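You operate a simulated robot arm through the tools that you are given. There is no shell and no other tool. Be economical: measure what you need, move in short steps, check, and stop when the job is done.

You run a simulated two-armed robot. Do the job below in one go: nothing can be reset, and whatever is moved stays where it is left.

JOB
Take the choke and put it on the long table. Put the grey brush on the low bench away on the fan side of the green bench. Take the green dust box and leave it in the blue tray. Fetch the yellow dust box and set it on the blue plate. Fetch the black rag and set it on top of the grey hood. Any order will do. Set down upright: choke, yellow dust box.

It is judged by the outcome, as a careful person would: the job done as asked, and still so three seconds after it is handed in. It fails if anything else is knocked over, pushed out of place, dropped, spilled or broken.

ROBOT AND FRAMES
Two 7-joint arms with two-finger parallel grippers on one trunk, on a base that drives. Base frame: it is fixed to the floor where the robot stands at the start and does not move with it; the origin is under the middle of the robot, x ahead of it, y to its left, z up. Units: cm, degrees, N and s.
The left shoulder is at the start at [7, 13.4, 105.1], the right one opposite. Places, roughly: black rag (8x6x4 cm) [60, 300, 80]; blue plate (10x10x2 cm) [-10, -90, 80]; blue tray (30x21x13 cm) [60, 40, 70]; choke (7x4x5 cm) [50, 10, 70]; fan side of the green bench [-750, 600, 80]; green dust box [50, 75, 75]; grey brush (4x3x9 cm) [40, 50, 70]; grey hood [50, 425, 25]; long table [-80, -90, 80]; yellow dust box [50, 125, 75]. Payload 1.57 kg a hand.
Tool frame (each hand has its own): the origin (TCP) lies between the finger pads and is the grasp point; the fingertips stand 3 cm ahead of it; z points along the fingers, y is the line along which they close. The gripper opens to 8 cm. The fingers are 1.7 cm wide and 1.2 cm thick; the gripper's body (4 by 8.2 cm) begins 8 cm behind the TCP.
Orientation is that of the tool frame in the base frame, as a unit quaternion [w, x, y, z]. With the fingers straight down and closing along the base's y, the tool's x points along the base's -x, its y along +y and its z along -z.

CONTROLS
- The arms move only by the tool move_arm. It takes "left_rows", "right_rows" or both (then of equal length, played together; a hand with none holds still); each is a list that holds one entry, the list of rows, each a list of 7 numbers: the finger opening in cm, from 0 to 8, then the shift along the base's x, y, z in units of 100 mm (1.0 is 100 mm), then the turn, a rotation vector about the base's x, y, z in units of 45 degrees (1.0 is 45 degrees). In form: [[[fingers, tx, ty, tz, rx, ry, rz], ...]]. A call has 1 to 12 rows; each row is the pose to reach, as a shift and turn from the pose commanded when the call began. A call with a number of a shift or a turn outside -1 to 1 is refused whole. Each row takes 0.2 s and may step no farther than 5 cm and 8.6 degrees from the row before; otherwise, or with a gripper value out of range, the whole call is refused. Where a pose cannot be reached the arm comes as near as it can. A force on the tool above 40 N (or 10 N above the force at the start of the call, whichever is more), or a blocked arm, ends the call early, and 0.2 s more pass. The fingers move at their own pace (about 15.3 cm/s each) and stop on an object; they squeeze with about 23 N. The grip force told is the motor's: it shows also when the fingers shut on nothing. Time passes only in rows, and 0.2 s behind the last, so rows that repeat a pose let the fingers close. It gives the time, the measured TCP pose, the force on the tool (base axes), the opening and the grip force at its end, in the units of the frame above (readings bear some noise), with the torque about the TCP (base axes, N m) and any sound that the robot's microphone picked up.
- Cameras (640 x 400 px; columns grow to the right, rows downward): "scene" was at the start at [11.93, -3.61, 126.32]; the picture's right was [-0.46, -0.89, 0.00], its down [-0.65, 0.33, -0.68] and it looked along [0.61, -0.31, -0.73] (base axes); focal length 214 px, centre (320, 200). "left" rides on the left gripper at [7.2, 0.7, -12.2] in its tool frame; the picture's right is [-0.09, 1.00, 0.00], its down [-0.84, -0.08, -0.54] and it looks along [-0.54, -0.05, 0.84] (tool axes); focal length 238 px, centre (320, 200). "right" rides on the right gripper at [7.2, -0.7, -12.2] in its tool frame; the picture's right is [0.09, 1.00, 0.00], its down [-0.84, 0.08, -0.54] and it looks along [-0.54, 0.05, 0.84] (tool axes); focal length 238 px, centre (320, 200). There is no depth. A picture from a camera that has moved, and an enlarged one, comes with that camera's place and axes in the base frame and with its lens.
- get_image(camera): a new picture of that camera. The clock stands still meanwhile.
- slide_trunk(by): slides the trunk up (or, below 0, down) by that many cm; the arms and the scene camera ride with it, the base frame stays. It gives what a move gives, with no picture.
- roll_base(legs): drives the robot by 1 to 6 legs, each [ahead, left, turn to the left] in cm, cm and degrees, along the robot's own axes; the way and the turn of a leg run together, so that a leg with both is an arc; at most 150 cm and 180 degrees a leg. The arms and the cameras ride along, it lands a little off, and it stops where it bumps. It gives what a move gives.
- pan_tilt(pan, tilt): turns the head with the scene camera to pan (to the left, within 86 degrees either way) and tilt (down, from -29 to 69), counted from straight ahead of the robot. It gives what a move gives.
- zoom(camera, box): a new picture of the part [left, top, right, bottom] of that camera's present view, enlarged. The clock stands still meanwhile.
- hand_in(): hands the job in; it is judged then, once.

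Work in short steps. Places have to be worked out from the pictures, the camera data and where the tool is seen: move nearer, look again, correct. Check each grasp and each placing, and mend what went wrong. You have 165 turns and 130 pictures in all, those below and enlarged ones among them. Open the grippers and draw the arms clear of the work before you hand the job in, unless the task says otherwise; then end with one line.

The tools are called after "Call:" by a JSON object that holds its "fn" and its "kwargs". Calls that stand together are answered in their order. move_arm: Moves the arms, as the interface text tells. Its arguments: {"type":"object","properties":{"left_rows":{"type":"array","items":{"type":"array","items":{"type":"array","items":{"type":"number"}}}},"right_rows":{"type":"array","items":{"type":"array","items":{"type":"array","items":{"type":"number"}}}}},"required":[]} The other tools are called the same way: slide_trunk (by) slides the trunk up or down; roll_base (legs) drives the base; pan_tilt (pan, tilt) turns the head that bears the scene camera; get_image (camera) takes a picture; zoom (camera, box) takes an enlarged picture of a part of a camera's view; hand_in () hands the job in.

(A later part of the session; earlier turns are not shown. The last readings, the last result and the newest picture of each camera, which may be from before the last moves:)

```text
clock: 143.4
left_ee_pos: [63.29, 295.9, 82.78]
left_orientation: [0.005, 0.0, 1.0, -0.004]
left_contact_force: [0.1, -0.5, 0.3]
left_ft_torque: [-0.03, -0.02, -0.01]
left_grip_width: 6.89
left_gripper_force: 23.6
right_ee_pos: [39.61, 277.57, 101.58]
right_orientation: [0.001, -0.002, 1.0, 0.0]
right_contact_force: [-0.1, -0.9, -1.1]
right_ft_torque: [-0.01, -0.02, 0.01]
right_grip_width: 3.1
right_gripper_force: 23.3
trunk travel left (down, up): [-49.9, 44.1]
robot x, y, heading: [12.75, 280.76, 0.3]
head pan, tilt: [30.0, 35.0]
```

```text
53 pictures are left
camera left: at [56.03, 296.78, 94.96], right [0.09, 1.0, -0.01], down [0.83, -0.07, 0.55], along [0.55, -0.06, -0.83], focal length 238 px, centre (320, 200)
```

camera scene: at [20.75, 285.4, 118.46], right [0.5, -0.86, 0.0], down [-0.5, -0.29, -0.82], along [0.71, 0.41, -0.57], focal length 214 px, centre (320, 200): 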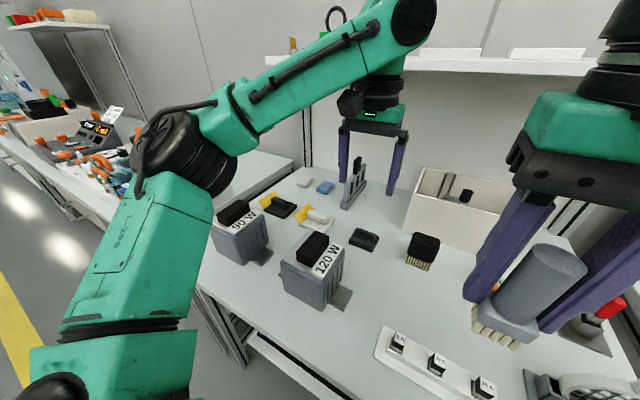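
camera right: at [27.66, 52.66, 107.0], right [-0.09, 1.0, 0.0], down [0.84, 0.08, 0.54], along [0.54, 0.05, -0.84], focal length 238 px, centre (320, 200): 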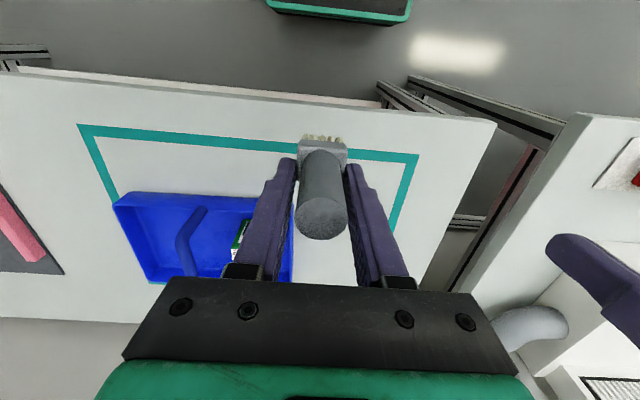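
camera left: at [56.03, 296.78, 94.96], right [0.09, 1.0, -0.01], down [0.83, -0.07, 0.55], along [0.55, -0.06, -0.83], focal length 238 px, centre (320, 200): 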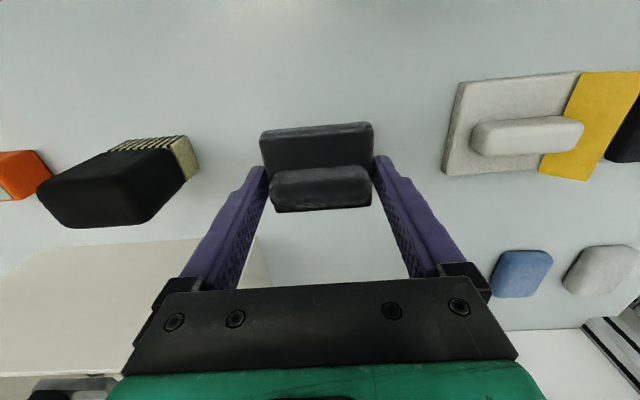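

Rag is up. I raise it well above the transformers, retract, and back the base out.

Call:
{"fn": "move_arm", "kwargs": {"left_rows": [[[0, 0, 0, 0.25, 0, 0, 0], [0, 0, 0, 0.5, 0, 0, 0], [0, -0.1, 0, 0.75, 0, 0, 0], [0, -0.3, 0, 1.0, 0, 0, 0]]]}}

Call:
{"fn": "slide_trunk", "kwargs": {"by": 10}}

Call:
{"fn": "roll_base", "kwargs": {"legs": [[-45, 0, 0], [0, 110, 0]]}}

Call:
{"fn": "pan_tilt", "kwargs": {"pan": 15, "tilt": 45}}

Call:
{"fn": "get_image", "kwargs": {"camera": "scene"}}

```text
clock: 144.4
left_ee_pos: [60.14, 296.13, 93.07]
left_orientation: [0.006, 0.001, 1.0, -0.005]
left_contact_force: [0.4, 0.3, -0.3]
left_ft_torque: [-0.05, -0.02, 0.05]
left_grip_width: 6.87
left_gripper_force: 23.0
right_ee_pos: [39.55, 277.56, 101.69]
right_orientation: [0.001, -0.003, 1.0, 0.0]
right_contact_force: [0.0, 0.6, -1.3]
right_ft_torque: [0.04, -0.03, -0.03]
right_grip_width: 3.09
right_gripper_force: 23.4
trunk travel left (down, up): [-49.9, 44.1]
robot x, y, heading: [12.52, 281.13, -0.1]
head pan, tilt: [30.0, 35.0]
```

```text
clock: 145.7
left_ee_pos: [60.42, 295.97, 102.88]
left_orientation: [0.005, 0.0, 1.0, -0.004]
left_contact_force: [0.5, 0.5, -0.7]
left_ft_torque: [0.0, 0.02, 0.05]
left_grip_width: 6.92
left_gripper_force: 22.7
right_ee_pos: [39.7, 277.59, 111.57]
right_orientation: [0.0, -0.002, 1.0, 0.0]
right_contact_force: [-0.9, 0.0, -0.2]
right_ft_torque: [0.0, -0.01, 0.03]
right_grip_width: 3.11
right_gripper_force: 22.5
trunk travel left (down, up): [-59.9, 34.1]
robot x, y, heading: [12.33, 281.09, -0.0]
head pan, tilt: [30.0, 35.0]
```

```text
clock: 153.6
left_ee_pos: [15.51, 404.38, 102.97]
left_orientation: [0.006, 0.004, 1.0, -0.004]
left_contact_force: [-0.3, -0.3, -1.3]
left_ft_torque: [-0.02, 0.03, -0.01]
left_grip_width: 6.91
left_gripper_force: 22.4
right_ee_pos: [-5.24, 385.92, 111.6]
right_orientation: [0.0, 0.003, 1.0, 0.0]
right_contact_force: [-0.1, -0.5, -1.1]
right_ft_torque: [0.04, -0.02, -0.03]
right_grip_width: 3.11
right_gripper_force: 23.1
trunk travel left (down, up): [-59.9, 34.1]
robot x, y, heading: [-32.71, 389.93, -0.6]
head pan, tilt: [30.0, 35.0]
```

```text
clock: 154.4
left_ee_pos: [15.49, 404.33, 102.97]
left_orientation: [0.004, 0.005, 1.0, -0.004]
left_contact_force: [-0.4, 0.4, -0.8]
left_ft_torque: [-0.01, 0.01, -0.01]
left_grip_width: 6.9
left_gripper_force: 23.1
right_ee_pos: [-5.29, 385.92, 111.59]
right_orientation: [0.0, 0.003, 1.0, 0.0]
right_contact_force: [0.5, -0.3, -0.5]
right_ft_torque: [0.0, 0.01, -0.01]
right_grip_width: 3.11
right_gripper_force: 23.5
trunk travel left (down, up): [-59.9, 34.1]
robot x, y, heading: [-32.84, 389.47, -0.5]
head pan, tilt: [15.0, 45.0]
```

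```text
52 pictures are left
camera scene: at [-19.96, 391.65, 123.98], right [0.25, -0.97, 0.0], down [-0.68, -0.18, -0.71], along [0.68, 0.18, -0.71], focal length 214 px, centre (320, 200)
```

scene: 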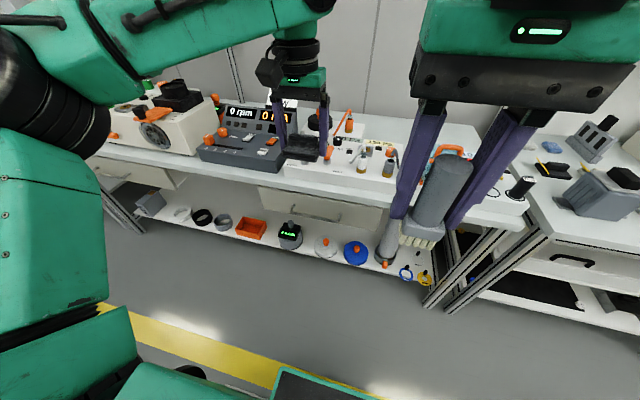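

The "hood" should be on the lower shelf near y≈425. I zoom on that shelf.

Call:
{"fn": "zoom", "kwargs": {"camera": "scene", "box": [130, 180, 450, 300]}}

Call:
{"fn": "get_image", "kwargs": {"camera": "left"}}

```text
2.00 times, centred on (290, 240) of scene
camera zoom: at [-19.96, 391.65, 123.98], right [0.25, -0.97, 0.0], down [-0.68, -0.18, -0.71], along [0.68, 0.18, -0.71], focal length 429 px, centre (380, 120)
```

zoom: 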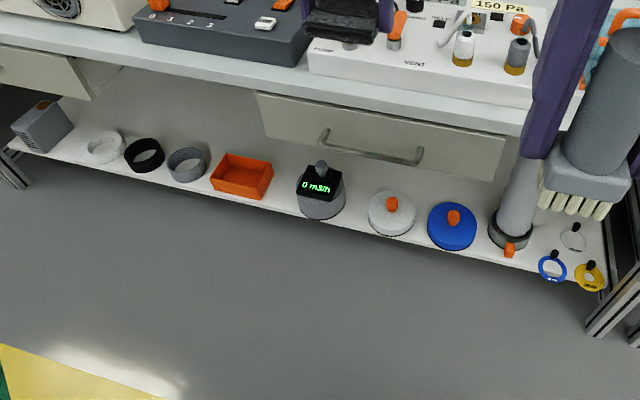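

```text
50 pictures are left
camera left: at [8.23, 405.13, 115.05], right [0.1, 0.99, -0.01], down [0.83, -0.08, 0.55], along [0.55, -0.06, -0.83], focal length 238 px, centre (320, 200)
```

left: 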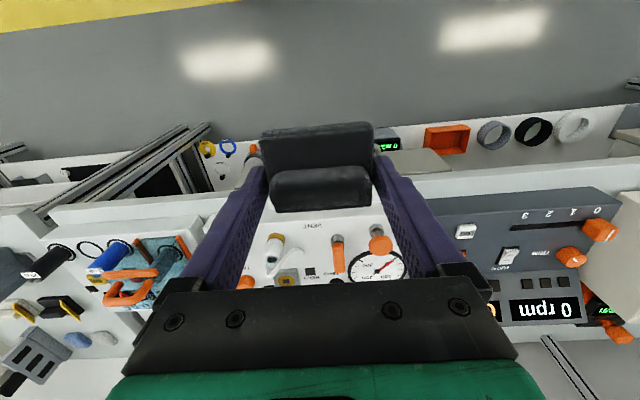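

The grey dome with the "m³/h" display at about (43, 426) on the low shelf matches the hood's place. It's under the table overhang, so I lower the trunk (hands are clear of the table) for a level look.

Call:
{"fn": "slide_trunk", "kwargs": {"by": -50}}

Call:
{"fn": "pan_tilt", "kwargs": {"pan": 35, "tilt": 35}}

Call:
{"fn": "get_image", "kwargs": {"camera": "scene"}}

```text
refused: -50 is not a number from -40 to 40
```

```text
clock: 155.2
left_ee_pos: [15.39, 404.27, 102.91]
left_orientation: [0.005, 0.005, 1.0, -0.005]
left_contact_force: [-0.1, -1.0, 0.1]
left_ft_torque: [0.0, -0.05, -0.01]
left_grip_width: 6.89
left_gripper_force: 23.5
right_ee_pos: [-5.25, 386.07, 111.66]
right_orientation: [0.001, 0.004, 1.0, 0.0]
right_contact_force: [6.4, 3.1, -1.6]
right_ft_torque: [-0.44, 0.76, -0.25]
right_grip_width: 3.07
right_gripper_force: 22.8
trunk travel left (down, up): [-59.9, 34.1]
robot x, y, heading: [-32.58, 389.76, -0.7]
head pan, tilt: [35.0, 35.0]
```

```text
49 pictures are left
camera scene: at [-20.52, 394.49, 125.43], right [0.56, -0.83, 0.0], down [-0.48, -0.32, -0.82], along [0.68, 0.46, -0.58], focal length 214 px, centre (320, 200)
```

scene: 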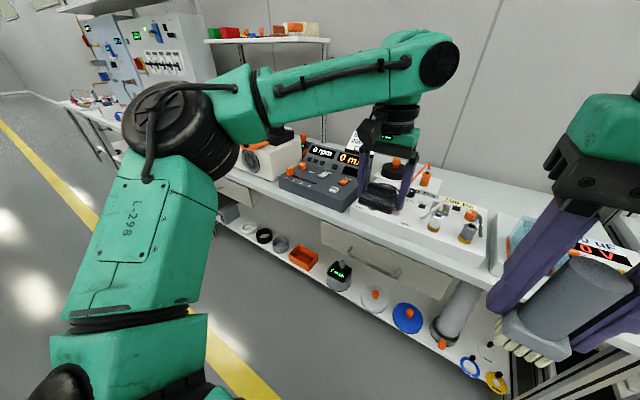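

The right hand is close to the head and felt a light touch; I move it down and outward, then lower the trunk.

Call:
{"fn": "move_arm", "kwargs": {"right_rows": [[[0, 0.2, -0.2, -0.2, 0, 0, 0], [0, 0.4, -0.4, -0.4, 0, 0, 0], [0, 0.6, -0.7, -0.6, 0, 0, 0], [0, 0.6, -1.0, -0.8, 0, 0, 0]]]}}

Call:
{"fn": "slide_trunk", "kwargs": {"by": -40}}

Call:
{"fn": "get_image", "kwargs": {"camera": "scene"}}

```text
clock: 156.2
left_ee_pos: [15.52, 404.14, 102.97]
left_orientation: [0.005, 0.005, 1.0, -0.003]
left_contact_force: [-0.4, -0.4, -0.1]
left_ft_torque: [0.0, -0.03, 0.04]
left_grip_width: 6.89
left_gripper_force: 23.2
right_ee_pos: [0.76, 375.94, 103.69]
right_orientation: [0.001, 0.002, 1.0, 0.001]
right_contact_force: [0.0, 0.0, -1.5]
right_ft_torque: [0.05, 0.01, -0.01]
right_grip_width: 3.11
right_gripper_force: 22.9
trunk travel left (down, up): [-59.9, 34.1]
robot x, y, heading: [-32.9, 389.7, -0.7]
head pan, tilt: [35.0, 35.0]
```

```text
clock: 160.1
left_ee_pos: [15.5, 404.39, 62.95]
left_orientation: [0.005, 0.005, 1.0, -0.004]
left_contact_force: [0.0, -0.3, -1.4]
left_ft_torque: [0.01, -0.01, -0.06]
left_grip_width: 6.89
left_gripper_force: 22.4
right_ee_pos: [0.75, 376.08, 63.55]
right_orientation: [0.002, 0.002, 1.0, 0.0]
right_contact_force: [0.5, 1.0, 0.6]
right_ft_torque: [0.02, 0.03, 0.02]
right_grip_width: 3.12
right_gripper_force: 23.0
trunk travel left (down, up): [-19.9, 74.1]
robot x, y, heading: [-32.51, 389.81, -0.7]
head pan, tilt: [35.0, 35.0]
```

```text
48 pictures are left
camera scene: at [-20.6, 394.59, 85.46], right [0.57, -0.82, 0.0], down [-0.47, -0.33, -0.82], along [0.67, 0.47, -0.57], focal length 214 px, centre (320, 200)
```

scene: 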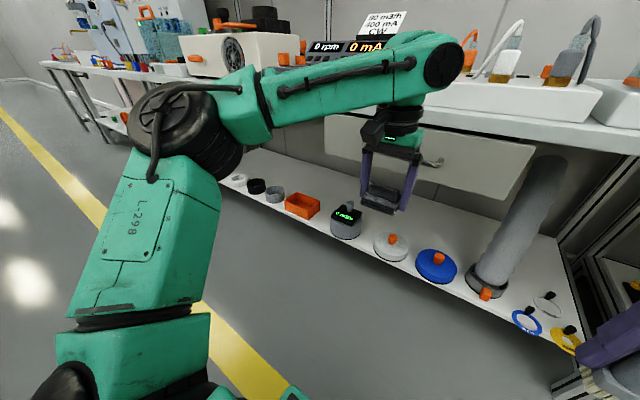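

Call:
{"fn": "zoom", "kwargs": {"camera": "scene", "box": [260, 160, 540, 310]}}

```text
2.29 times, centred on (400, 235) of scene
camera zoom: at [-20.6, 394.59, 85.46], right [0.57, -0.82, 0.0], down [-0.47, -0.33, -0.82], along [0.67, 0.47, -0.57], focal length 490 px, centre (137, 120)
```

zoom: 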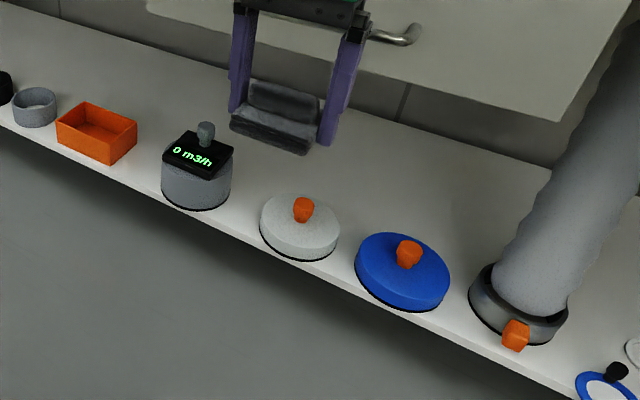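

The hood is a grey cylinder with a flat display top at z≈28, tucked ~10 cm under the table edge, so I'll need the hand tilted ~45°. To keep the rag flat I'll first regrasp it with a tilted hand on the free front strip of the neighbouring table (x≈36.5, y≈291).

Call:
{"fn": "slide_trunk", "kwargs": {"by": 40}}

Call:
{"fn": "roll_base", "kwargs": {"legs": [[0, -113.5, 0.7], [20, 0, 0]]}}

Call:
{"fn": "get_image", "kwargs": {"camera": "left"}}

Call:
{"fn": "get_image", "kwargs": {"camera": "scene"}}

```text
clock: 163.9
left_ee_pos: [15.53, 404.31, 103.04]
left_orientation: [0.005, 0.005, 1.0, -0.004]
left_contact_force: [-0.3, 0.1, -0.1]
left_ft_torque: [0.0, -0.03, -0.03]
left_grip_width: 6.91
left_gripper_force: 23.2
right_ee_pos: [0.89, 376.07, 103.48]
right_orientation: [0.001, 0.002, 1.0, -0.001]
right_contact_force: [-0.5, 0.1, -1.3]
right_ft_torque: [0.03, -0.04, -0.01]
right_grip_width: 3.09
right_gripper_force: 23.0
trunk travel left (down, up): [-59.9, 34.1]
robot x, y, heading: [-32.51, 389.58, -0.4]
head pan, tilt: [35.0, 35.0]
```

```text
clock: 170.8
left_ee_pos: [35.33, 293.07, 103.03]
left_orientation: [0.007, 0.001, 1.0, -0.004]
left_contact_force: [0.0, -0.1, -1.3]
left_ft_torque: [0.0, -0.03, -0.01]
left_grip_width: 6.87
left_gripper_force: 22.9
right_ee_pos: [20.87, 264.52, 103.56]
right_orientation: [0.0, -0.002, 1.0, 0.001]
right_contact_force: [0.2, 0.0, -0.5]
right_ft_torque: [0.04, -0.01, -0.01]
right_grip_width: 3.09
right_gripper_force: 22.8
trunk travel left (down, up): [-59.9, 34.1]
robot x, y, heading: [-12.95, 277.64, -0.0]
head pan, tilt: [35.0, 35.0]
```

```text
46 pictures are left
camera left: at [27.96, 293.71, 115.08], right [0.09, 1.0, -0.01], down [0.83, -0.07, 0.55], along [0.55, -0.06, -0.83], focal length 238 px, centre (320, 200)
```

left: 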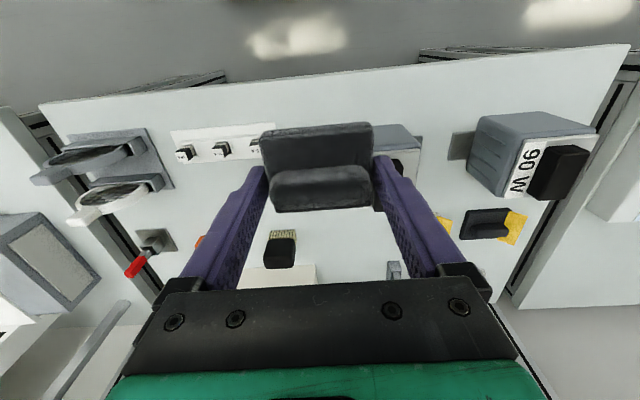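

```text
45 pictures are left
camera scene: at [-0.76, 282.92, 125.46], right [0.58, -0.82, 0.0], down [-0.47, -0.33, -0.82], along [0.67, 0.47, -0.57], focal length 214 px, centre (320, 200)
```

scene: 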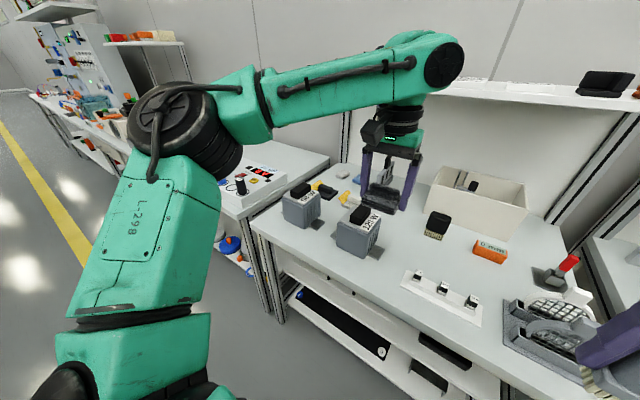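

Free strip found: table edge x≈32.2; I'll use (35, 290). I shift there and lower with the trunk to just above the surface.

Call:
{"fn": "move_arm", "kwargs": {"left_rows": [[[0, 0, -0.15, 0, 0, 0, 0], [0, -0.03, -0.3, 0, 0, 0, 0], [0, -0.03, -0.3, 0, 0, 0, 0]]]}}

Call:
{"fn": "slide_trunk", "kwargs": {"by": -23.5}}

Call:
{"fn": "get_image", "kwargs": {"camera": "scene"}}

Call:
{"fn": "get_image", "kwargs": {"camera": "left"}}

```text
clock: 171.6
left_ee_pos: [35.07, 290.79, 103.04]
left_orientation: [0.007, -0.002, 1.0, -0.006]
left_contact_force: [0.0, -1.2, -1.4]
left_ft_torque: [0.0, -0.01, 0.0]
left_grip_width: 6.88
left_gripper_force: 23.3
left hand out of reach, approached as far as the arm can: row 2, 3
right_ee_pos: [20.81, 264.45, 103.65]
right_orientation: [0.001, -0.001, 1.0, -0.001]
right_contact_force: [-0.9, 0.0, -1.2]
right_ft_torque: [0.03, 0.03, -0.01]
right_grip_width: 3.09
right_gripper_force: 23.3
trunk travel left (down, up): [-59.9, 34.1]
robot x, y, heading: [-12.68, 278.04, 0.0]
head pan, tilt: [35.0, 35.0]
```

```text
clock: 174.1
left_ee_pos: [35.2, 290.94, 79.52]
left_orientation: [0.006, -0.001, 1.0, -0.006]
left_contact_force: [-0.8, -0.4, 0.2]
left_ft_torque: [-0.03, -0.04, 0.02]
left_grip_width: 6.88
left_gripper_force: 23.1
right_ee_pos: [20.83, 264.5, 80.2]
right_orientation: [0.001, -0.002, 1.0, 0.0]
right_contact_force: [0.0, 0.1, 0.6]
right_ft_torque: [0.0, -0.02, 0.0]
right_grip_width: 3.1
right_gripper_force: 22.7
trunk travel left (down, up): [-36.4, 57.6]
robot x, y, heading: [-12.66, 277.79, 0.0]
head pan, tilt: [35.0, 35.0]
```

```text
44 pictures are left
camera scene: at [-0.74, 282.92, 101.96], right [0.58, -0.82, 0.0], down [-0.47, -0.33, -0.82], along [0.67, 0.47, -0.57], focal length 214 px, centre (320, 200)
```

scene: 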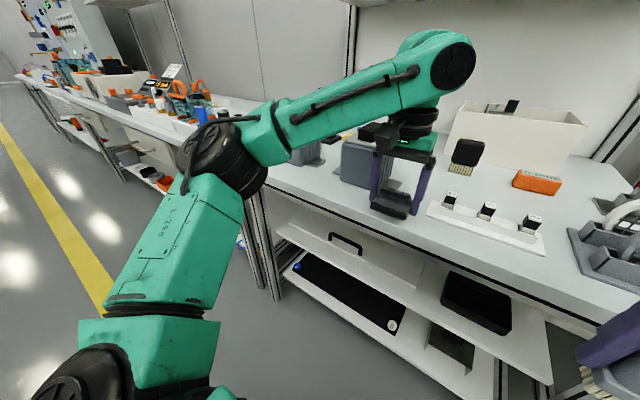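

```text
43 pictures are left
camera left: at [27.77, 291.59, 91.55], right [0.09, 1.0, -0.01], down [0.83, -0.07, 0.55], along [0.55, -0.06, -0.83], focal length 238 px, centre (320, 200)
```

left: 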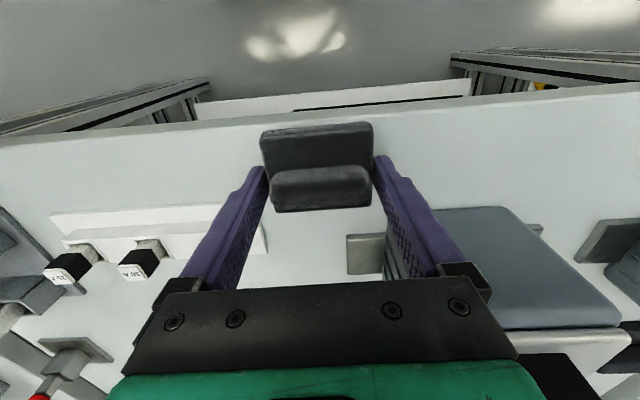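

Clear around. I lower onto the surface in small steps.

Call:
{"fn": "slide_trunk", "kwargs": {"by": -1.2}}

Call:
{"fn": "slide_trunk", "kwargs": {"by": -0.4}}

```text
clock: 174.7
left_ee_pos: [35.07, 290.83, 78.39]
left_orientation: [0.007, -0.002, 1.0, -0.006]
left_contact_force: [-0.6, 0.2, -0.7]
left_ft_torque: [-0.02, 0.0, 0.0]
left_grip_width: 6.9
left_gripper_force: 23.3
right_ee_pos: [20.84, 264.54, 78.9]
right_orientation: [0.001, -0.002, 1.0, 0.0]
right_contact_force: [-0.1, 0.2, -0.3]
right_ft_torque: [0.0, -0.01, 0.02]
right_grip_width: 3.08
right_gripper_force: 23.3
trunk travel left (down, up): [-35.2, 58.8]
robot x, y, heading: [-13.35, 277.45, 0.3]
head pan, tilt: [35.0, 35.0]
```

```text
clock: 175.2
left_ee_pos: [35.11, 290.81, 78.16]
left_orientation: [0.008, -0.003, 1.0, -0.006]
left_contact_force: [4.8, 2.1, 11.7]
left_ft_torque: [0.54, -0.07, -0.23]
left_grip_width: 6.92
left_gripper_force: 23.2
right_ee_pos: [20.82, 264.61, 78.54]
right_orientation: [0.0, -0.002, 1.0, 0.0]
right_contact_force: [-0.8, -0.8, -0.6]
right_ft_torque: [0.01, 0.01, 0.0]
right_grip_width: 3.11
right_gripper_force: 23.1
trunk travel left (down, up): [-34.8, 59.2]
robot x, y, heading: [-12.91, 277.92, 0.1]
head pan, tilt: [35.0, 35.0]
```

Contact. I open, then tilt the hand 45° forward about the TCP in small rows.

Call:
{"fn": "move_arm", "kwargs": {"left_rows": [[[7.9, 0, 0, 0, 0, 0, 0], [7.9, 0, 0, 0.02, 0, 0, 0], [7.9, 0, 0, 0.02, 0, -0.167, 0], [7.9, 0, 0, 0.02, 0, -0.333, 0], [7.9, 0, 0, 0.02, 0, -0.5, 0], [7.9, 0, 0, 0.02, 0, -0.667, 0], [7.9, 0, 0, 0.02, 0, -0.833, 0], [7.9, 0, 0, 0.02, 0, -1.0, 0], [7.9, 0, 0, 0.02, 0, -1.0, 0]]]}}

Call:
{"fn": "get_image", "kwargs": {"camera": "left"}}

Call:
{"fn": "get_image", "kwargs": {"camera": "scene"}}

```text
clock: 177.2
left_ee_pos: [35.02, 290.8, 78.04]
left_orientation: [0.389, 0.001, 0.921, -0.008]
left_contact_force: [0.7, -0.3, 0.0]
left_ft_torque: [0.05, 0.0, -0.03]
left_grip_width: 7.89
left_gripper_force: 0.0
right_ee_pos: [20.91, 264.5, 78.62]
right_orientation: [0.001, -0.002, 1.0, 0.0]
right_contact_force: [-0.2, -1.1, -0.8]
right_ft_torque: [0.0, 0.01, -0.01]
right_grip_width: 3.1
right_gripper_force: 22.7
trunk travel left (down, up): [-34.8, 59.2]
robot x, y, heading: [-12.56, 277.64, 0.1]
head pan, tilt: [35.0, 35.0]
```

```text
42 pictures are left
camera left: at [21.31, 291.55, 81.42], right [0.07, 1.0, 0.05], down [0.19, -0.07, 0.98], along [0.98, -0.06, -0.2], focal length 238 px, centre (320, 200)
```

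left: 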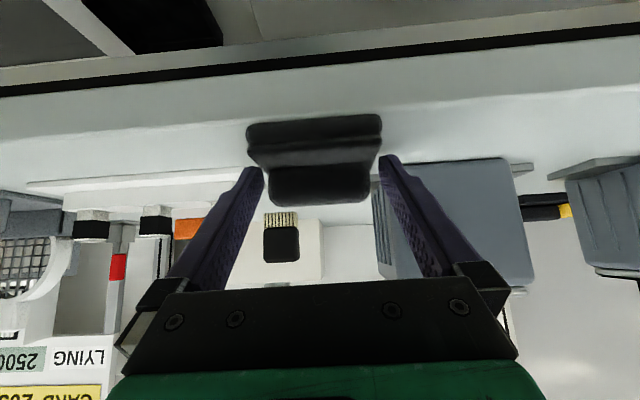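

```text
41 pictures are left
camera scene: at [-0.72, 282.92, 100.35], right [0.58, -0.82, 0.0], down [-0.47, -0.33, -0.82], along [0.67, 0.47, -0.57], focal length 214 px, centre (320, 200)
```

scene: 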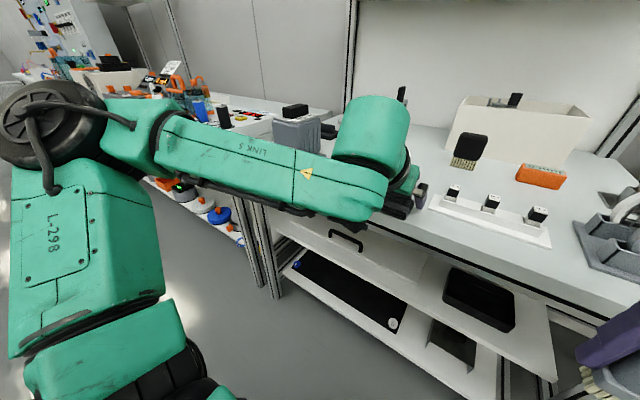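

The hand is tilted 45°, fingers flanking the rag. I shift slightly back and down so the tips hold the base sides, then close.

Call:
{"fn": "move_arm", "kwargs": {"left_rows": [[[7.9, -0.06, 0, 0, 0, 0, 0], [7.9, -0.06, 0, -0.03, 0, 0, 0], [7.9, -0.06, 0, -0.03, 0, 0, 0], [0, -0.06, 0, -0.03, 0, 0, 0], [0, -0.06, 0, -0.03, 0, 0, 0], [0, -0.06, 0, -0.03, 0, 0, 0], [0, -0.06, 0, -0.03, 0, 0, 0]]]}}

Call:
{"fn": "get_image", "kwargs": {"camera": "left"}}

```text
clock: 178.8
left_ee_pos: [34.55, 290.72, 77.9]
left_orientation: [0.389, 0.0, 0.921, -0.007]
left_contact_force: [-1.0, -0.9, 0.2]
left_ft_torque: [0.01, -0.01, -0.02]
left_grip_width: 6.87
left_gripper_force: 23.0
right_ee_pos: [20.86, 264.66, 78.55]
right_orientation: [0.0, -0.002, 1.0, 0.0]
right_contact_force: [-0.7, 0.1, -0.8]
right_ft_torque: [0.04, -0.04, 0.01]
right_grip_width: 3.09
right_gripper_force: 23.0
trunk travel left (down, up): [-34.8, 59.2]
robot x, y, heading: [-12.73, 278.03, 0.1]
head pan, tilt: [35.0, 35.0]
```

```text
40 pictures are left
camera left: at [20.73, 291.51, 81.16], right [0.07, 1.0, 0.05], down [0.2, -0.07, 0.98], along [0.98, -0.06, -0.2], focal length 238 px, centre (320, 200)
```

left: 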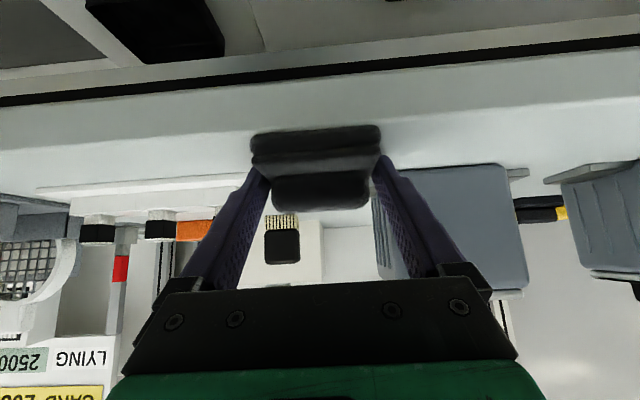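

Held at 6.87 cm. I lift 6 cm by trunk and check it comes along flat.

Call:
{"fn": "slide_trunk", "kwargs": {"by": 6}}

Call:
{"fn": "get_image", "kwargs": {"camera": "left"}}

```text
clock: 179.8
left_ee_pos: [34.35, 290.65, 83.8]
left_orientation: [0.388, 0.0, 0.922, -0.006]
left_contact_force: [-0.4, -0.1, -0.5]
left_ft_torque: [-0.01, 0.01, 0.01]
left_grip_width: 6.89
left_gripper_force: 23.6
right_ee_pos: [20.79, 264.58, 84.48]
right_orientation: [0.0, -0.002, 1.0, 0.0]
right_contact_force: [-0.1, -0.2, -0.9]
right_ft_torque: [0.02, 0.0, 0.04]
right_grip_width: 3.11
right_gripper_force: 23.5
trunk travel left (down, up): [-40.8, 53.2]
robot x, y, heading: [-12.56, 278.01, 0.1]
head pan, tilt: [35.0, 35.0]
```

```text
39 pictures are left
camera left: at [20.75, 291.51, 87.15], right [0.07, 1.0, 0.05], down [0.2, -0.07, 0.98], along [0.98, -0.06, -0.2], focal length 238 px, centre (320, 200)
```

left: 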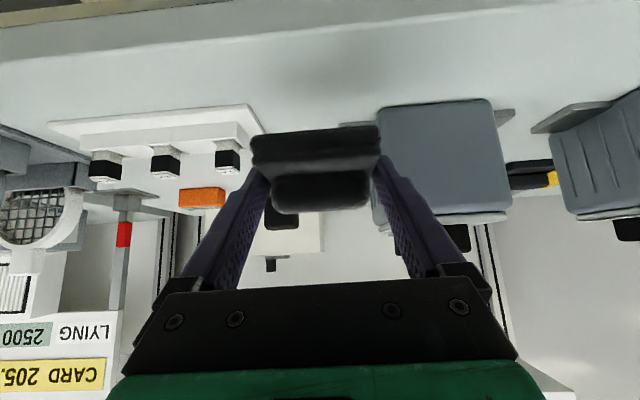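

Good, the rag is level in the tilted grip. I back off, drive left to the hood and lower the trunk for a look.

Call:
{"fn": "roll_base", "kwargs": {"legs": [[-22, 0, 0], [0, 134, 0]]}}

Call:
{"fn": "slide_trunk", "kwargs": {"by": -32}}

Call:
{"fn": "get_image", "kwargs": {"camera": "left"}}

Call:
{"fn": "pan_tilt", "kwargs": {"pan": 0, "tilt": 35}}

Call:
{"fn": "get_image", "kwargs": {"camera": "scene"}}

```text
clock: 187.8
left_ee_pos: [13.82, 423.25, 83.91]
left_orientation: [0.388, 0.009, 0.921, -0.01]
left_contact_force: [-0.3, -0.2, 0.2]
left_ft_torque: [0.0, -0.04, 0.02]
left_grip_width: 6.87
left_gripper_force: 22.6
right_ee_pos: [-0.35, 397.33, 84.53]
right_orientation: [0.001, 0.008, 1.0, 0.0]
right_contact_force: [-0.4, 0.6, -1.0]
right_ft_torque: [-0.03, -0.01, 0.01]
right_grip_width: 3.11
right_gripper_force: 22.7
trunk travel left (down, up): [-40.8, 53.2]
robot x, y, heading: [-33.67, 411.05, -1.1]
head pan, tilt: [35.0, 35.0]
```

```text
clock: 190.9
left_ee_pos: [13.72, 423.18, 51.89]
left_orientation: [0.388, 0.01, 0.921, -0.011]
left_contact_force: [0.4, 0.0, -0.9]
left_ft_torque: [0.0, 0.02, -0.03]
left_grip_width: 6.87
left_gripper_force: 22.4
right_ee_pos: [-0.32, 397.43, 52.48]
right_orientation: [0.0, 0.008, 1.0, 0.0]
right_contact_force: [-0.2, -0.8, -0.1]
right_ft_torque: [-0.03, 0.0, 0.0]
right_grip_width: 3.09
right_gripper_force: 23.4
trunk travel left (down, up): [-8.8, 85.2]
robot x, y, heading: [-33.71, 411.18, -1.2]
head pan, tilt: [35.0, 35.0]
```

```text
38 pictures are left
camera left: at [0.06, 424.25, 55.16], right [0.09, 0.99, 0.05], down [0.19, -0.07, 0.98], along [0.98, -0.08, -0.2], focal length 238 px, centre (320, 200)
```

left: 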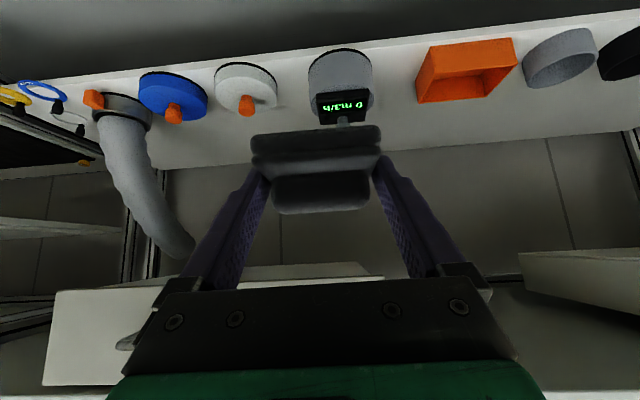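

```text
clock: 191.9
left_ee_pos: [13.79, 423.28, 51.86]
left_orientation: [0.388, 0.01, 0.922, -0.011]
left_contact_force: [0.9, -0.3, -0.6]
left_ft_torque: [0.01, 0.01, 0.03]
left_grip_width: 6.91
left_gripper_force: 22.9
right_ee_pos: [-0.29, 397.3, 52.53]
right_orientation: [0.002, 0.008, 1.0, 0.0]
right_contact_force: [0.4, 0.2, 0.3]
right_ft_torque: [0.0, 0.01, -0.05]
right_grip_width: 3.09
right_gripper_force: 23.2
trunk travel left (down, up): [-8.8, 85.2]
robot x, y, heading: [-33.57, 411.01, -1.3]
head pan, tilt: [0.0, 35.0]
```

```text
37 pictures are left
camera scene: at [-20.07, 411.02, 74.36], right [-0.02, -1.0, 0.0], down [-0.57, 0.01, -0.82], along [0.82, -0.01, -0.57], focal length 214 px, centre (320, 200)
```

scene: 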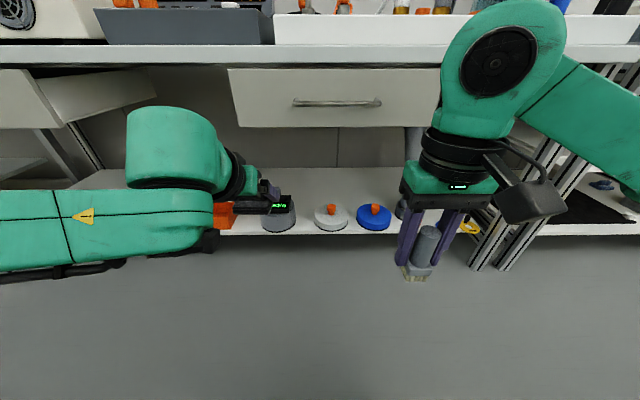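

Call:
{"fn": "zoom", "kwargs": {"camera": "left", "box": [270, 30, 430, 130]}}

Call:
{"fn": "zoom", "kwargs": {"camera": "scene", "box": [200, 160, 360, 260]}}

```text
4.00 times, centred on (350, 80) of left
camera zoom: at [0.06, 424.25, 55.16], right [0.09, 0.99, 0.05], down [0.19, -0.07, 0.98], along [0.98, -0.08, -0.2], focal length 953 px, centre (200, 680)
```

zoom: 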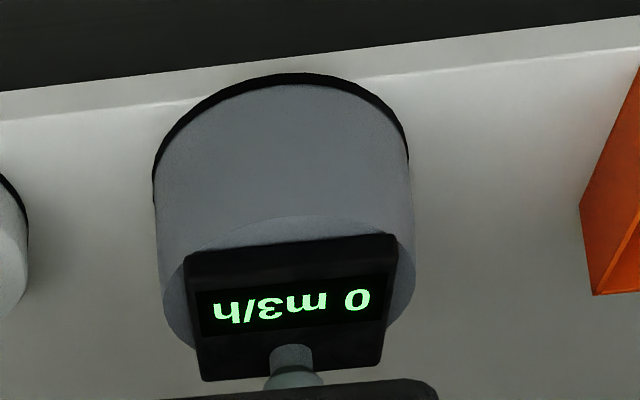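

```text
4.00 times, centred on (280, 210) of scene
camera zoom: at [-20.07, 411.02, 74.36], right [-0.02, -1.0, 0.0], down [-0.57, 0.01, -0.82], along [0.82, -0.01, -0.57], focal length 858 px, centre (480, 160)
```

zoom: 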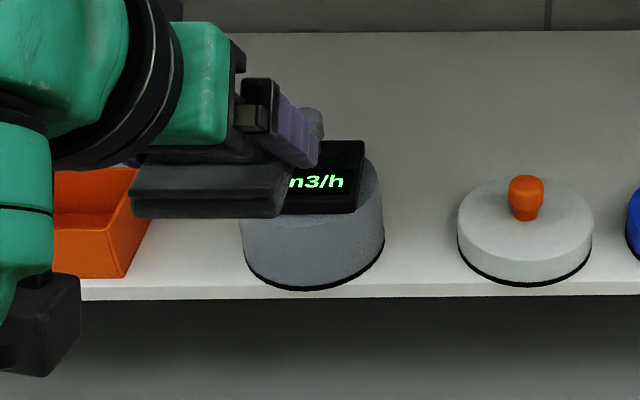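

The hood top has a black display box with a knob in the middle; I want precise geometry. I strafe left so the head sees it unobstructed.

Call:
{"fn": "roll_base", "kwargs": {"legs": [[0, 19, 1.2]]}}

Call:
{"fn": "zoom", "kwargs": {"camera": "scene", "box": [240, 150, 400, 250]}}

Call:
{"fn": "get_image", "kwargs": {"camera": "right"}}

```text
clock: 193.5
left_ee_pos: [13.7, 442.98, 51.81]
left_orientation: [0.388, -0.001, 0.922, -0.006]
left_contact_force: [-0.2, -0.7, 0.1]
left_ft_torque: [0.01, 0.01, -0.02]
left_grip_width: 6.87
left_gripper_force: 23.6
right_ee_pos: [-0.04, 416.8, 52.54]
right_orientation: [0.001, -0.002, 1.0, -0.001]
right_contact_force: [0.8, -0.2, -0.3]
right_ft_torque: [0.03, 0.04, 0.02]
right_grip_width: 3.12
right_gripper_force: 22.9
trunk travel left (down, up): [-8.8, 85.2]
robot x, y, heading: [-33.93, 430.07, 0.2]
head pan, tilt: [0.0, 35.0]
```

```text
4.00 times, centred on (320, 200) of scene
camera zoom: at [-19.95, 430.07, 74.36], right [0.0, -1.0, 0.0], down [-0.57, 0.0, -0.82], along [0.82, 0.0, -0.57], focal length 858 px, centre (320, 200)
```

zoom: 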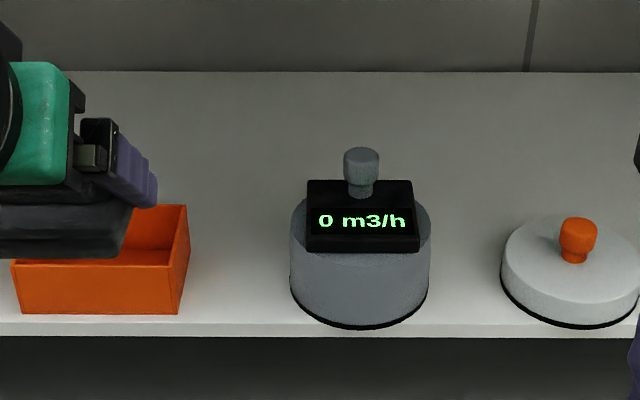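

```text
33 pictures are left
camera right: at [-7.09, 416.01, 64.71], right [-0.1, 1.0, 0.0], down [0.84, 0.08, 0.54], along [0.54, 0.05, -0.84], focal length 238 px, centre (320, 200)
```

right: 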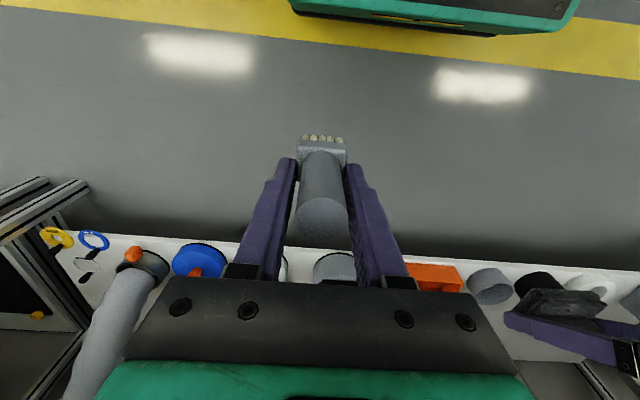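

Now clear: display top at z≈27.7 (x 41.9–50.5, y≈426.2), knob front at x≈46. I'll lay the rag in front of the knob with its centre at about (42.8, 426.2). First lower, and retract the right hand.

Call:
{"fn": "slide_trunk", "kwargs": {"by": -8.5}}

Call:
{"fn": "move_arm", "kwargs": {"left_rows": [[[0, 0, 0, -0.2, 0, 0, 0], [0, 0, 0, -0.4, 0, 0, 0], [0, 0, 0, -0.5, 0, 0, 0], [0, 0, 0, -0.5, 0, 0, 0]]], "right_rows": [[[0, -0.3, 0, 0, 0, 0, 0], [0, -0.6, 0, 0, 0, 0, 0], [0, -0.9, 0, 0.05, 0, 0, 0], [0, -1.0, 0, 0.1, 0, 0, 0]]]}}

Call:
{"fn": "roll_base", "kwargs": {"legs": [[0, -16.8, 0], [18, 0, 0]]}}

Call:
{"fn": "get_image", "kwargs": {"camera": "left"}}

```text
clock: 194.7
left_ee_pos: [13.65, 443.0, 43.36]
left_orientation: [0.389, -0.001, 0.921, -0.006]
left_contact_force: [0.0, -0.1, -1.3]
left_ft_torque: [-0.01, -0.01, -0.01]
left_grip_width: 6.88
left_gripper_force: 23.3
right_ee_pos: [0.01, 416.78, 44.02]
right_orientation: [0.001, -0.002, 1.0, 0.0]
right_contact_force: [0.3, -0.3, -0.8]
right_ft_torque: [0.02, 0.0, -0.02]
right_grip_width: 3.12
right_gripper_force: 23.2
trunk travel left (down, up): [-0.3, 93.7]
robot x, y, heading: [-33.69, 430.01, 0.3]
head pan, tilt: [0.0, 35.0]
```

```text
clock: 195.7
left_ee_pos: [13.78, 443.16, 38.24]
left_orientation: [0.389, -0.001, 0.921, -0.006]
left_contact_force: [-0.7, 0.5, -0.6]
left_ft_torque: [-0.02, -0.02, 0.02]
left_grip_width: 6.88
left_gripper_force: 22.7
right_ee_pos: [-9.96, 416.93, 45.14]
right_orientation: [0.001, -0.003, 1.0, 0.0]
right_contact_force: [0.7, -1.1, -0.3]
right_ft_torque: [0.0, 0.02, -0.03]
right_grip_width: 3.09
right_gripper_force: 23.0
trunk travel left (down, up): [-0.3, 93.7]
robot x, y, heading: [-33.59, 430.28, 0.3]
head pan, tilt: [0.0, 35.0]
```

```text
clock: 198.2
left_ee_pos: [31.65, 426.51, 38.25]
left_orientation: [0.388, -0.001, 0.922, -0.006]
left_contact_force: [0.6, 0.6, -0.1]
left_ft_torque: [0.01, 0.0, -0.02]
left_grip_width: 6.86
left_gripper_force: 22.9
right_ee_pos: [8.04, 400.42, 45.1]
right_orientation: [0.001, -0.004, 1.0, 0.0]
right_contact_force: [0.3, 0.0, -0.5]
right_ft_torque: [0.04, -0.07, 0.03]
right_grip_width: 3.08
right_gripper_force: 23.3
trunk travel left (down, up): [-0.3, 93.7]
robot x, y, heading: [-15.98, 413.17, 0.2]
head pan, tilt: [0.0, 35.0]
```

```text
32 pictures are left
camera left: at [17.93, 427.29, 41.62], right [0.07, 1.0, 0.05], down [0.2, -0.07, 0.98], along [0.98, -0.06, -0.2], focal length 238 px, centre (320, 200)
```

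left: 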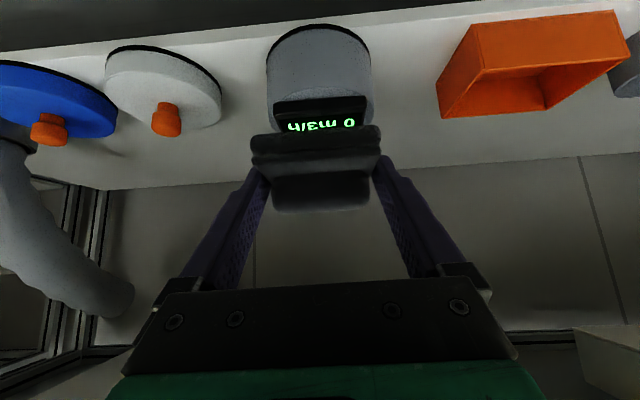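

Aligned laterally. I drive 9 cm closer, then fine-tune.

Call:
{"fn": "roll_base", "kwargs": {"legs": [[10, 0, 0]]}}

Call:
{"fn": "zoom", "kwargs": {"camera": "scene", "box": [120, 130, 400, 305]}}

```text
clock: 199.4
left_ee_pos: [41.36, 426.66, 38.26]
left_orientation: [0.388, -0.001, 0.921, -0.006]
left_contact_force: [0.2, -0.6, -0.5]
left_ft_torque: [-0.01, 0.05, 0.0]
left_grip_width: 6.86
left_gripper_force: 22.9
right_ee_pos: [17.8, 400.48, 45.03]
right_orientation: [0.001, -0.003, 1.0, 0.0]
right_contact_force: [0.6, -0.3, -1.2]
right_ft_torque: [-0.02, 0.04, 0.03]
right_grip_width: 3.09
right_gripper_force: 23.2
trunk travel left (down, up): [-0.3, 93.7]
robot x, y, heading: [-5.78, 413.8, 0.5]
head pan, tilt: [0.0, 35.0]
```

```text
2.29 times, centred on (260, 218) of scene
camera zoom: at [7.87, 413.64, 65.86], right [0.01, -1.0, 0.0], down [-0.57, 0.0, -0.82], along [0.82, 0.01, -0.57], focal length 490 px, centre (457, 160)
```

zoom: 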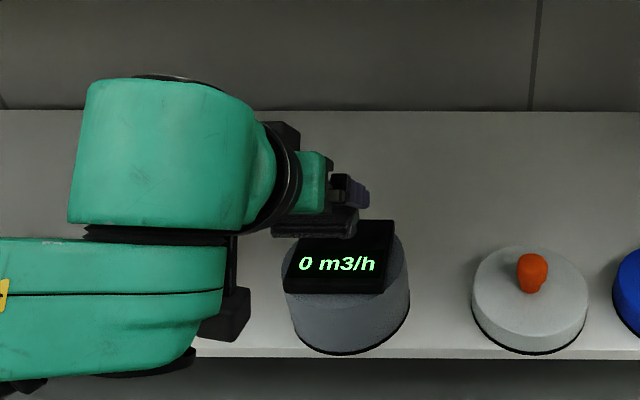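

Over the target. I lower with small steps, watching force.

Call:
{"fn": "move_arm", "kwargs": {"left_rows": [[[0, 0.04, -0.03, -0.15, 0, 0, 0], [0, 0.07, -0.04, -0.3, 0, 0, 0], [0, 0.07, -0.04, -0.45, 0, 0, 0], [0, 0.07, -0.04, -0.6, 0, 0, 0], [0, 0.07, -0.04, -0.66, 0, 0, 0]]]}}

Call:
{"fn": "get_image", "kwargs": {"camera": "left"}}

```text
clock: 200.6
left_ee_pos: [42.02, 426.38, 31.65]
left_orientation: [0.388, -0.001, 0.922, -0.006]
left_contact_force: [-0.4, -0.6, -1.2]
left_ft_torque: [0.02, 0.03, -0.05]
left_grip_width: 6.88
left_gripper_force: 22.9
right_ee_pos: [17.82, 400.48, 45.03]
right_orientation: [0.0, -0.003, 1.0, 0.0]
right_contact_force: [-0.4, 0.4, -0.1]
right_ft_torque: [-0.01, 0.02, 0.0]
right_grip_width: 3.08
right_gripper_force: 23.2
trunk travel left (down, up): [-0.3, 93.7]
robot x, y, heading: [-5.8, 413.76, 0.6]
head pan, tilt: [0.0, 35.0]
```

```text
30 pictures are left
camera left: at [28.35, 427.05, 35.04], right [0.07, 1.0, 0.05], down [0.2, -0.07, 0.98], along [0.98, -0.05, -0.2], focal length 238 px, centre (320, 200)
```

left: 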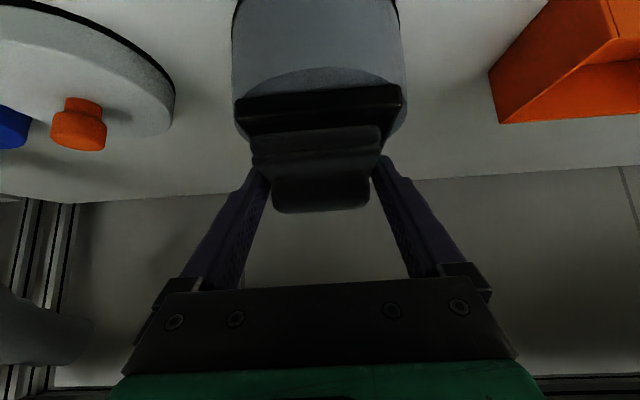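

Just above contact. I continue down in 2–3 mm steps.

Call:
{"fn": "move_arm", "kwargs": {"left_rows": [[[0, 0, 0, -0.03, 0, 0, 0], [0, 0, 0, -0.06, 0, 0, 0], [0, 0, 0, -0.09, 0, 0, 0], [0, 0, 0, -0.12, 0, 0, 0], [0, 0, 0, -0.12, 0, 0, 0]]]}}

```text
clock: 201.8
left_ee_pos: [42.17, 426.21, 30.52]
left_orientation: [0.388, -0.002, 0.922, -0.006]
left_contact_force: [0.2, -0.2, 0.1]
left_ft_torque: [-0.03, 0.02, -0.01]
left_grip_width: 6.92
left_gripper_force: 22.7
right_ee_pos: [17.9, 400.5, 45.09]
right_orientation: [0.001, -0.003, 1.0, 0.0]
right_contact_force: [0.4, -0.7, -0.6]
right_ft_torque: [-0.01, 0.04, 0.01]
right_grip_width: 3.11
right_gripper_force: 22.9
trunk travel left (down, up): [-0.3, 93.7]
robot x, y, heading: [-5.98, 413.93, 0.5]
head pan, tilt: [0.0, 35.0]
```

Call:
{"fn": "move_arm", "kwargs": {"left_rows": [[[0, 0, 0, -0.03, 0, 0, 0], [0, 0, 0, -0.05, 0, 0, 0], [0, 0, 0, -0.07, 0, 0, 0], [0, 0, 0, -0.07, 0, 0, 0]]]}}

Call:
{"fn": "zoom", "kwargs": {"camera": "left", "box": [200, 40, 440, 220]}}

```text
clock: 202.8
left_ee_pos: [42.11, 426.29, 30.06]
left_orientation: [0.392, 0.0, 0.92, -0.006]
left_contact_force: [-3.4, 1.7, 15.2]
left_ft_torque: [0.54, 0.06, 0.08]
left_grip_width: 6.89
left_gripper_force: 23.4
right_ee_pos: [17.9, 400.47, 45.15]
right_orientation: [0.002, -0.004, 1.0, 0.0]
right_contact_force: [-0.7, 0.1, -0.6]
right_ft_torque: [-0.04, -0.03, -0.02]
right_grip_width: 3.09
right_gripper_force: 23.0
trunk travel left (down, up): [-0.3, 93.7]
robot x, y, heading: [-5.34, 413.23, 0.4]
head pan, tilt: [0.0, 35.0]
```

```text
2.22 times, centred on (320, 130) of left
camera zoom: at [28.44, 426.94, 33.25], right [0.07, 1.0, 0.06], down [0.19, -0.07, 0.98], along [0.98, -0.05, -0.19], focal length 530 px, centre (320, 356)
```

zoom: 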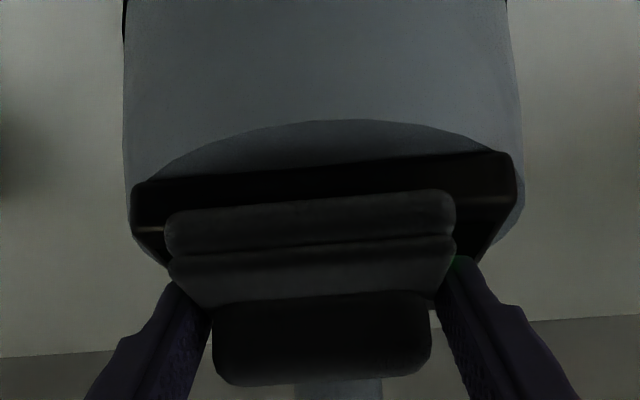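

The rag sits on the display just in front of the knob. I ease pressure, open, and back out along the tool axis.

Call:
{"fn": "move_arm", "kwargs": {"left_rows": [[[0, 0, 0, 0.02, 0, 0, 0], [7, 0, 0, 0.02, 0, 0, 0], [7.9, 0, 0, 0.02, 0, 0, 0], [7.9, 0, 0, 0.02, 0, 0, 0], [7.9, -0.12, 0, 0.14, 0, 0, 0], [7.9, -0.3, 0, 0.32, 0, 0, 0], [7.9, -0.5, 0, 0.5, 0, 0, 0]]]}}

Call:
{"fn": "roll_base", "kwargs": {"legs": [[-12, 0, 0]]}}

Call:
{"fn": "get_image", "kwargs": {"camera": "left"}}

```text
clock: 204.4
left_ee_pos: [41.48, 426.24, 30.63]
left_orientation: [0.388, -0.001, 0.921, -0.007]
left_contact_force: [-0.4, 0.4, 0.5]
left_ft_torque: [0.01, 0.0, -0.01]
left_grip_width: 7.91
left_gripper_force: 0.2
left hand out of reach, approached as far as the arm can: row 5, 6, 7
right_ee_pos: [17.9, 400.4, 44.99]
right_orientation: [0.001, -0.005, 1.0, 0.001]
right_contact_force: [-0.4, -0.1, -0.9]
right_ft_torque: [-0.01, -0.01, -0.02]
right_grip_width: 3.09
right_gripper_force: 23.0
trunk travel left (down, up): [-0.3, 93.7]
robot x, y, heading: [-5.93, 413.62, 0.4]
head pan, tilt: [0.0, 35.0]
```

```text
clock: 205.6
left_ee_pos: [29.56, 426.2, 30.61]
left_orientation: [0.388, -0.002, 0.921, -0.006]
left_contact_force: [-0.5, -0.9, 0.2]
left_ft_torque: [0.0, 0.01, -0.02]
left_grip_width: 7.89
left_gripper_force: 0.0
right_ee_pos: [5.92, 400.33, 45.07]
right_orientation: [0.001, -0.005, 1.0, 0.0]
right_contact_force: [-0.6, -1.0, -0.1]
right_ft_torque: [0.01, -0.02, 0.04]
right_grip_width: 3.12
right_gripper_force: 22.8
trunk travel left (down, up): [-0.3, 93.7]
robot x, y, heading: [-17.92, 413.37, 0.8]
head pan, tilt: [0.0, 35.0]
```

```text
28 pictures are left
camera left: at [15.78, 426.91, 33.9], right [0.06, 1.0, 0.05], down [0.2, -0.07, 0.98], along [0.98, -0.05, -0.2], focal length 238 px, centre (320, 200)
```

left: 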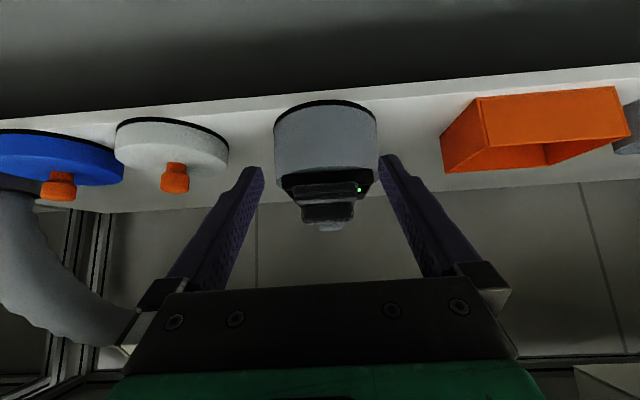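

The rag lies on the hood. Now I back out, raise the trunk, and return down the corridor to y≈120 to find a route to the green bench at (−750, 600).

Call:
{"fn": "roll_base", "kwargs": {"legs": [[-22, 0, 0]]}}

Call:
{"fn": "slide_trunk", "kwargs": {"by": 40}}

Call:
{"fn": "roll_base", "kwargs": {"legs": [[0, -145, 0], [0, -145, 0], [0, 0, 150]]}}

Call:
{"fn": "pan_tilt", "kwargs": {"pan": -15, "tilt": 5}}

Call:
{"fn": "get_image", "kwargs": {"camera": "scene"}}

```text
clock: 207.3
left_ee_pos: [7.49, 425.99, 30.55]
left_orientation: [0.388, -0.003, 0.922, -0.005]
left_contact_force: [1.0, 0.3, 0.4]
left_ft_torque: [-0.01, 0.01, 0.03]
left_grip_width: 7.87
left_gripper_force: 0.3
right_ee_pos: [-16.16, 400.18, 45.11]
right_orientation: [0.001, -0.005, 1.0, 0.0]
right_contact_force: [0.0, 0.6, -0.1]
right_ft_torque: [0.01, -0.02, 0.01]
right_grip_width: 3.11
right_gripper_force: 23.1
trunk travel left (down, up): [-0.3, 93.7]
robot x, y, heading: [-39.43, 412.94, 0.3]
head pan, tilt: [0.0, 35.0]
```

```text
clock: 211.1
left_ee_pos: [7.42, 426.03, 70.55]
left_orientation: [0.388, -0.002, 0.922, -0.005]
left_contact_force: [0.0, 0.6, 0.1]
left_ft_torque: [-0.03, 0.02, -0.02]
left_grip_width: 7.9
left_gripper_force: 0.0
right_ee_pos: [-16.14, 400.26, 85.17]
right_orientation: [0.0, -0.004, 1.0, 0.0]
right_contact_force: [1.0, -0.2, -0.9]
right_ft_torque: [0.01, 0.01, 0.01]
right_grip_width: 3.11
right_gripper_force: 23.3
trunk travel left (down, up): [-40.3, 53.7]
robot x, y, heading: [-39.76, 413.31, 0.7]
head pan, tilt: [0.0, 35.0]
```

```text
clock: 231.4
left_ee_pos: [-83.63, 132.95, 70.51]
left_orientation: [-0.093, 0.898, -0.206, -0.378]
left_contact_force: [-0.3, 0.2, -0.3]
left_ft_torque: [-0.01, 0.03, -0.04]
left_grip_width: 7.9
left_gripper_force: 0.0
right_ee_pos: [-51.12, 145.77, 85.05]
right_orientation: [-0.001, 0.975, -0.22, -0.001]
right_contact_force: [0.2, -0.2, -0.3]
right_ft_torque: [0.0, 0.0, 0.0]
right_grip_width: 3.09
right_gripper_force: 22.8
trunk travel left (down, up): [-40.3, 53.7]
robot x, y, heading: [-35.39, 123.68, 154.4]
head pan, tilt: [0.0, 35.0]
```

```text
clock: 232.4
left_ee_pos: [-83.77, 132.9, 70.78]
left_orientation: [-0.092, 0.898, -0.205, -0.378]
left_contact_force: [0.4, 0.4, -0.3]
left_ft_torque: [0.0, -0.02, 0.03]
left_grip_width: 7.89
left_gripper_force: 0.0
right_ee_pos: [-51.07, 145.75, 85.05]
right_orientation: [0.0, 0.976, -0.219, -0.001]
right_contact_force: [0.2, 0.0, -0.9]
right_ft_torque: [0.02, 0.0, 0.02]
right_grip_width: 3.11
right_gripper_force: 23.3
trunk travel left (down, up): [-40.3, 53.7]
robot x, y, heading: [-35.28, 123.59, 154.4]
head pan, tilt: [-15.0, 5.0]
```

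```text
27 pictures are left
camera scene: at [-47.29, 131.82, 110.67], right [0.65, 0.76, 0.0], down [0.07, -0.06, -1.0], along [-0.76, 0.65, -0.09], focal length 214 px, centre (320, 200)
```

scene: 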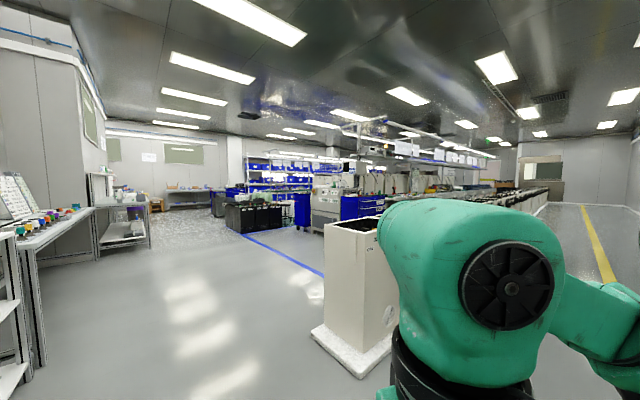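

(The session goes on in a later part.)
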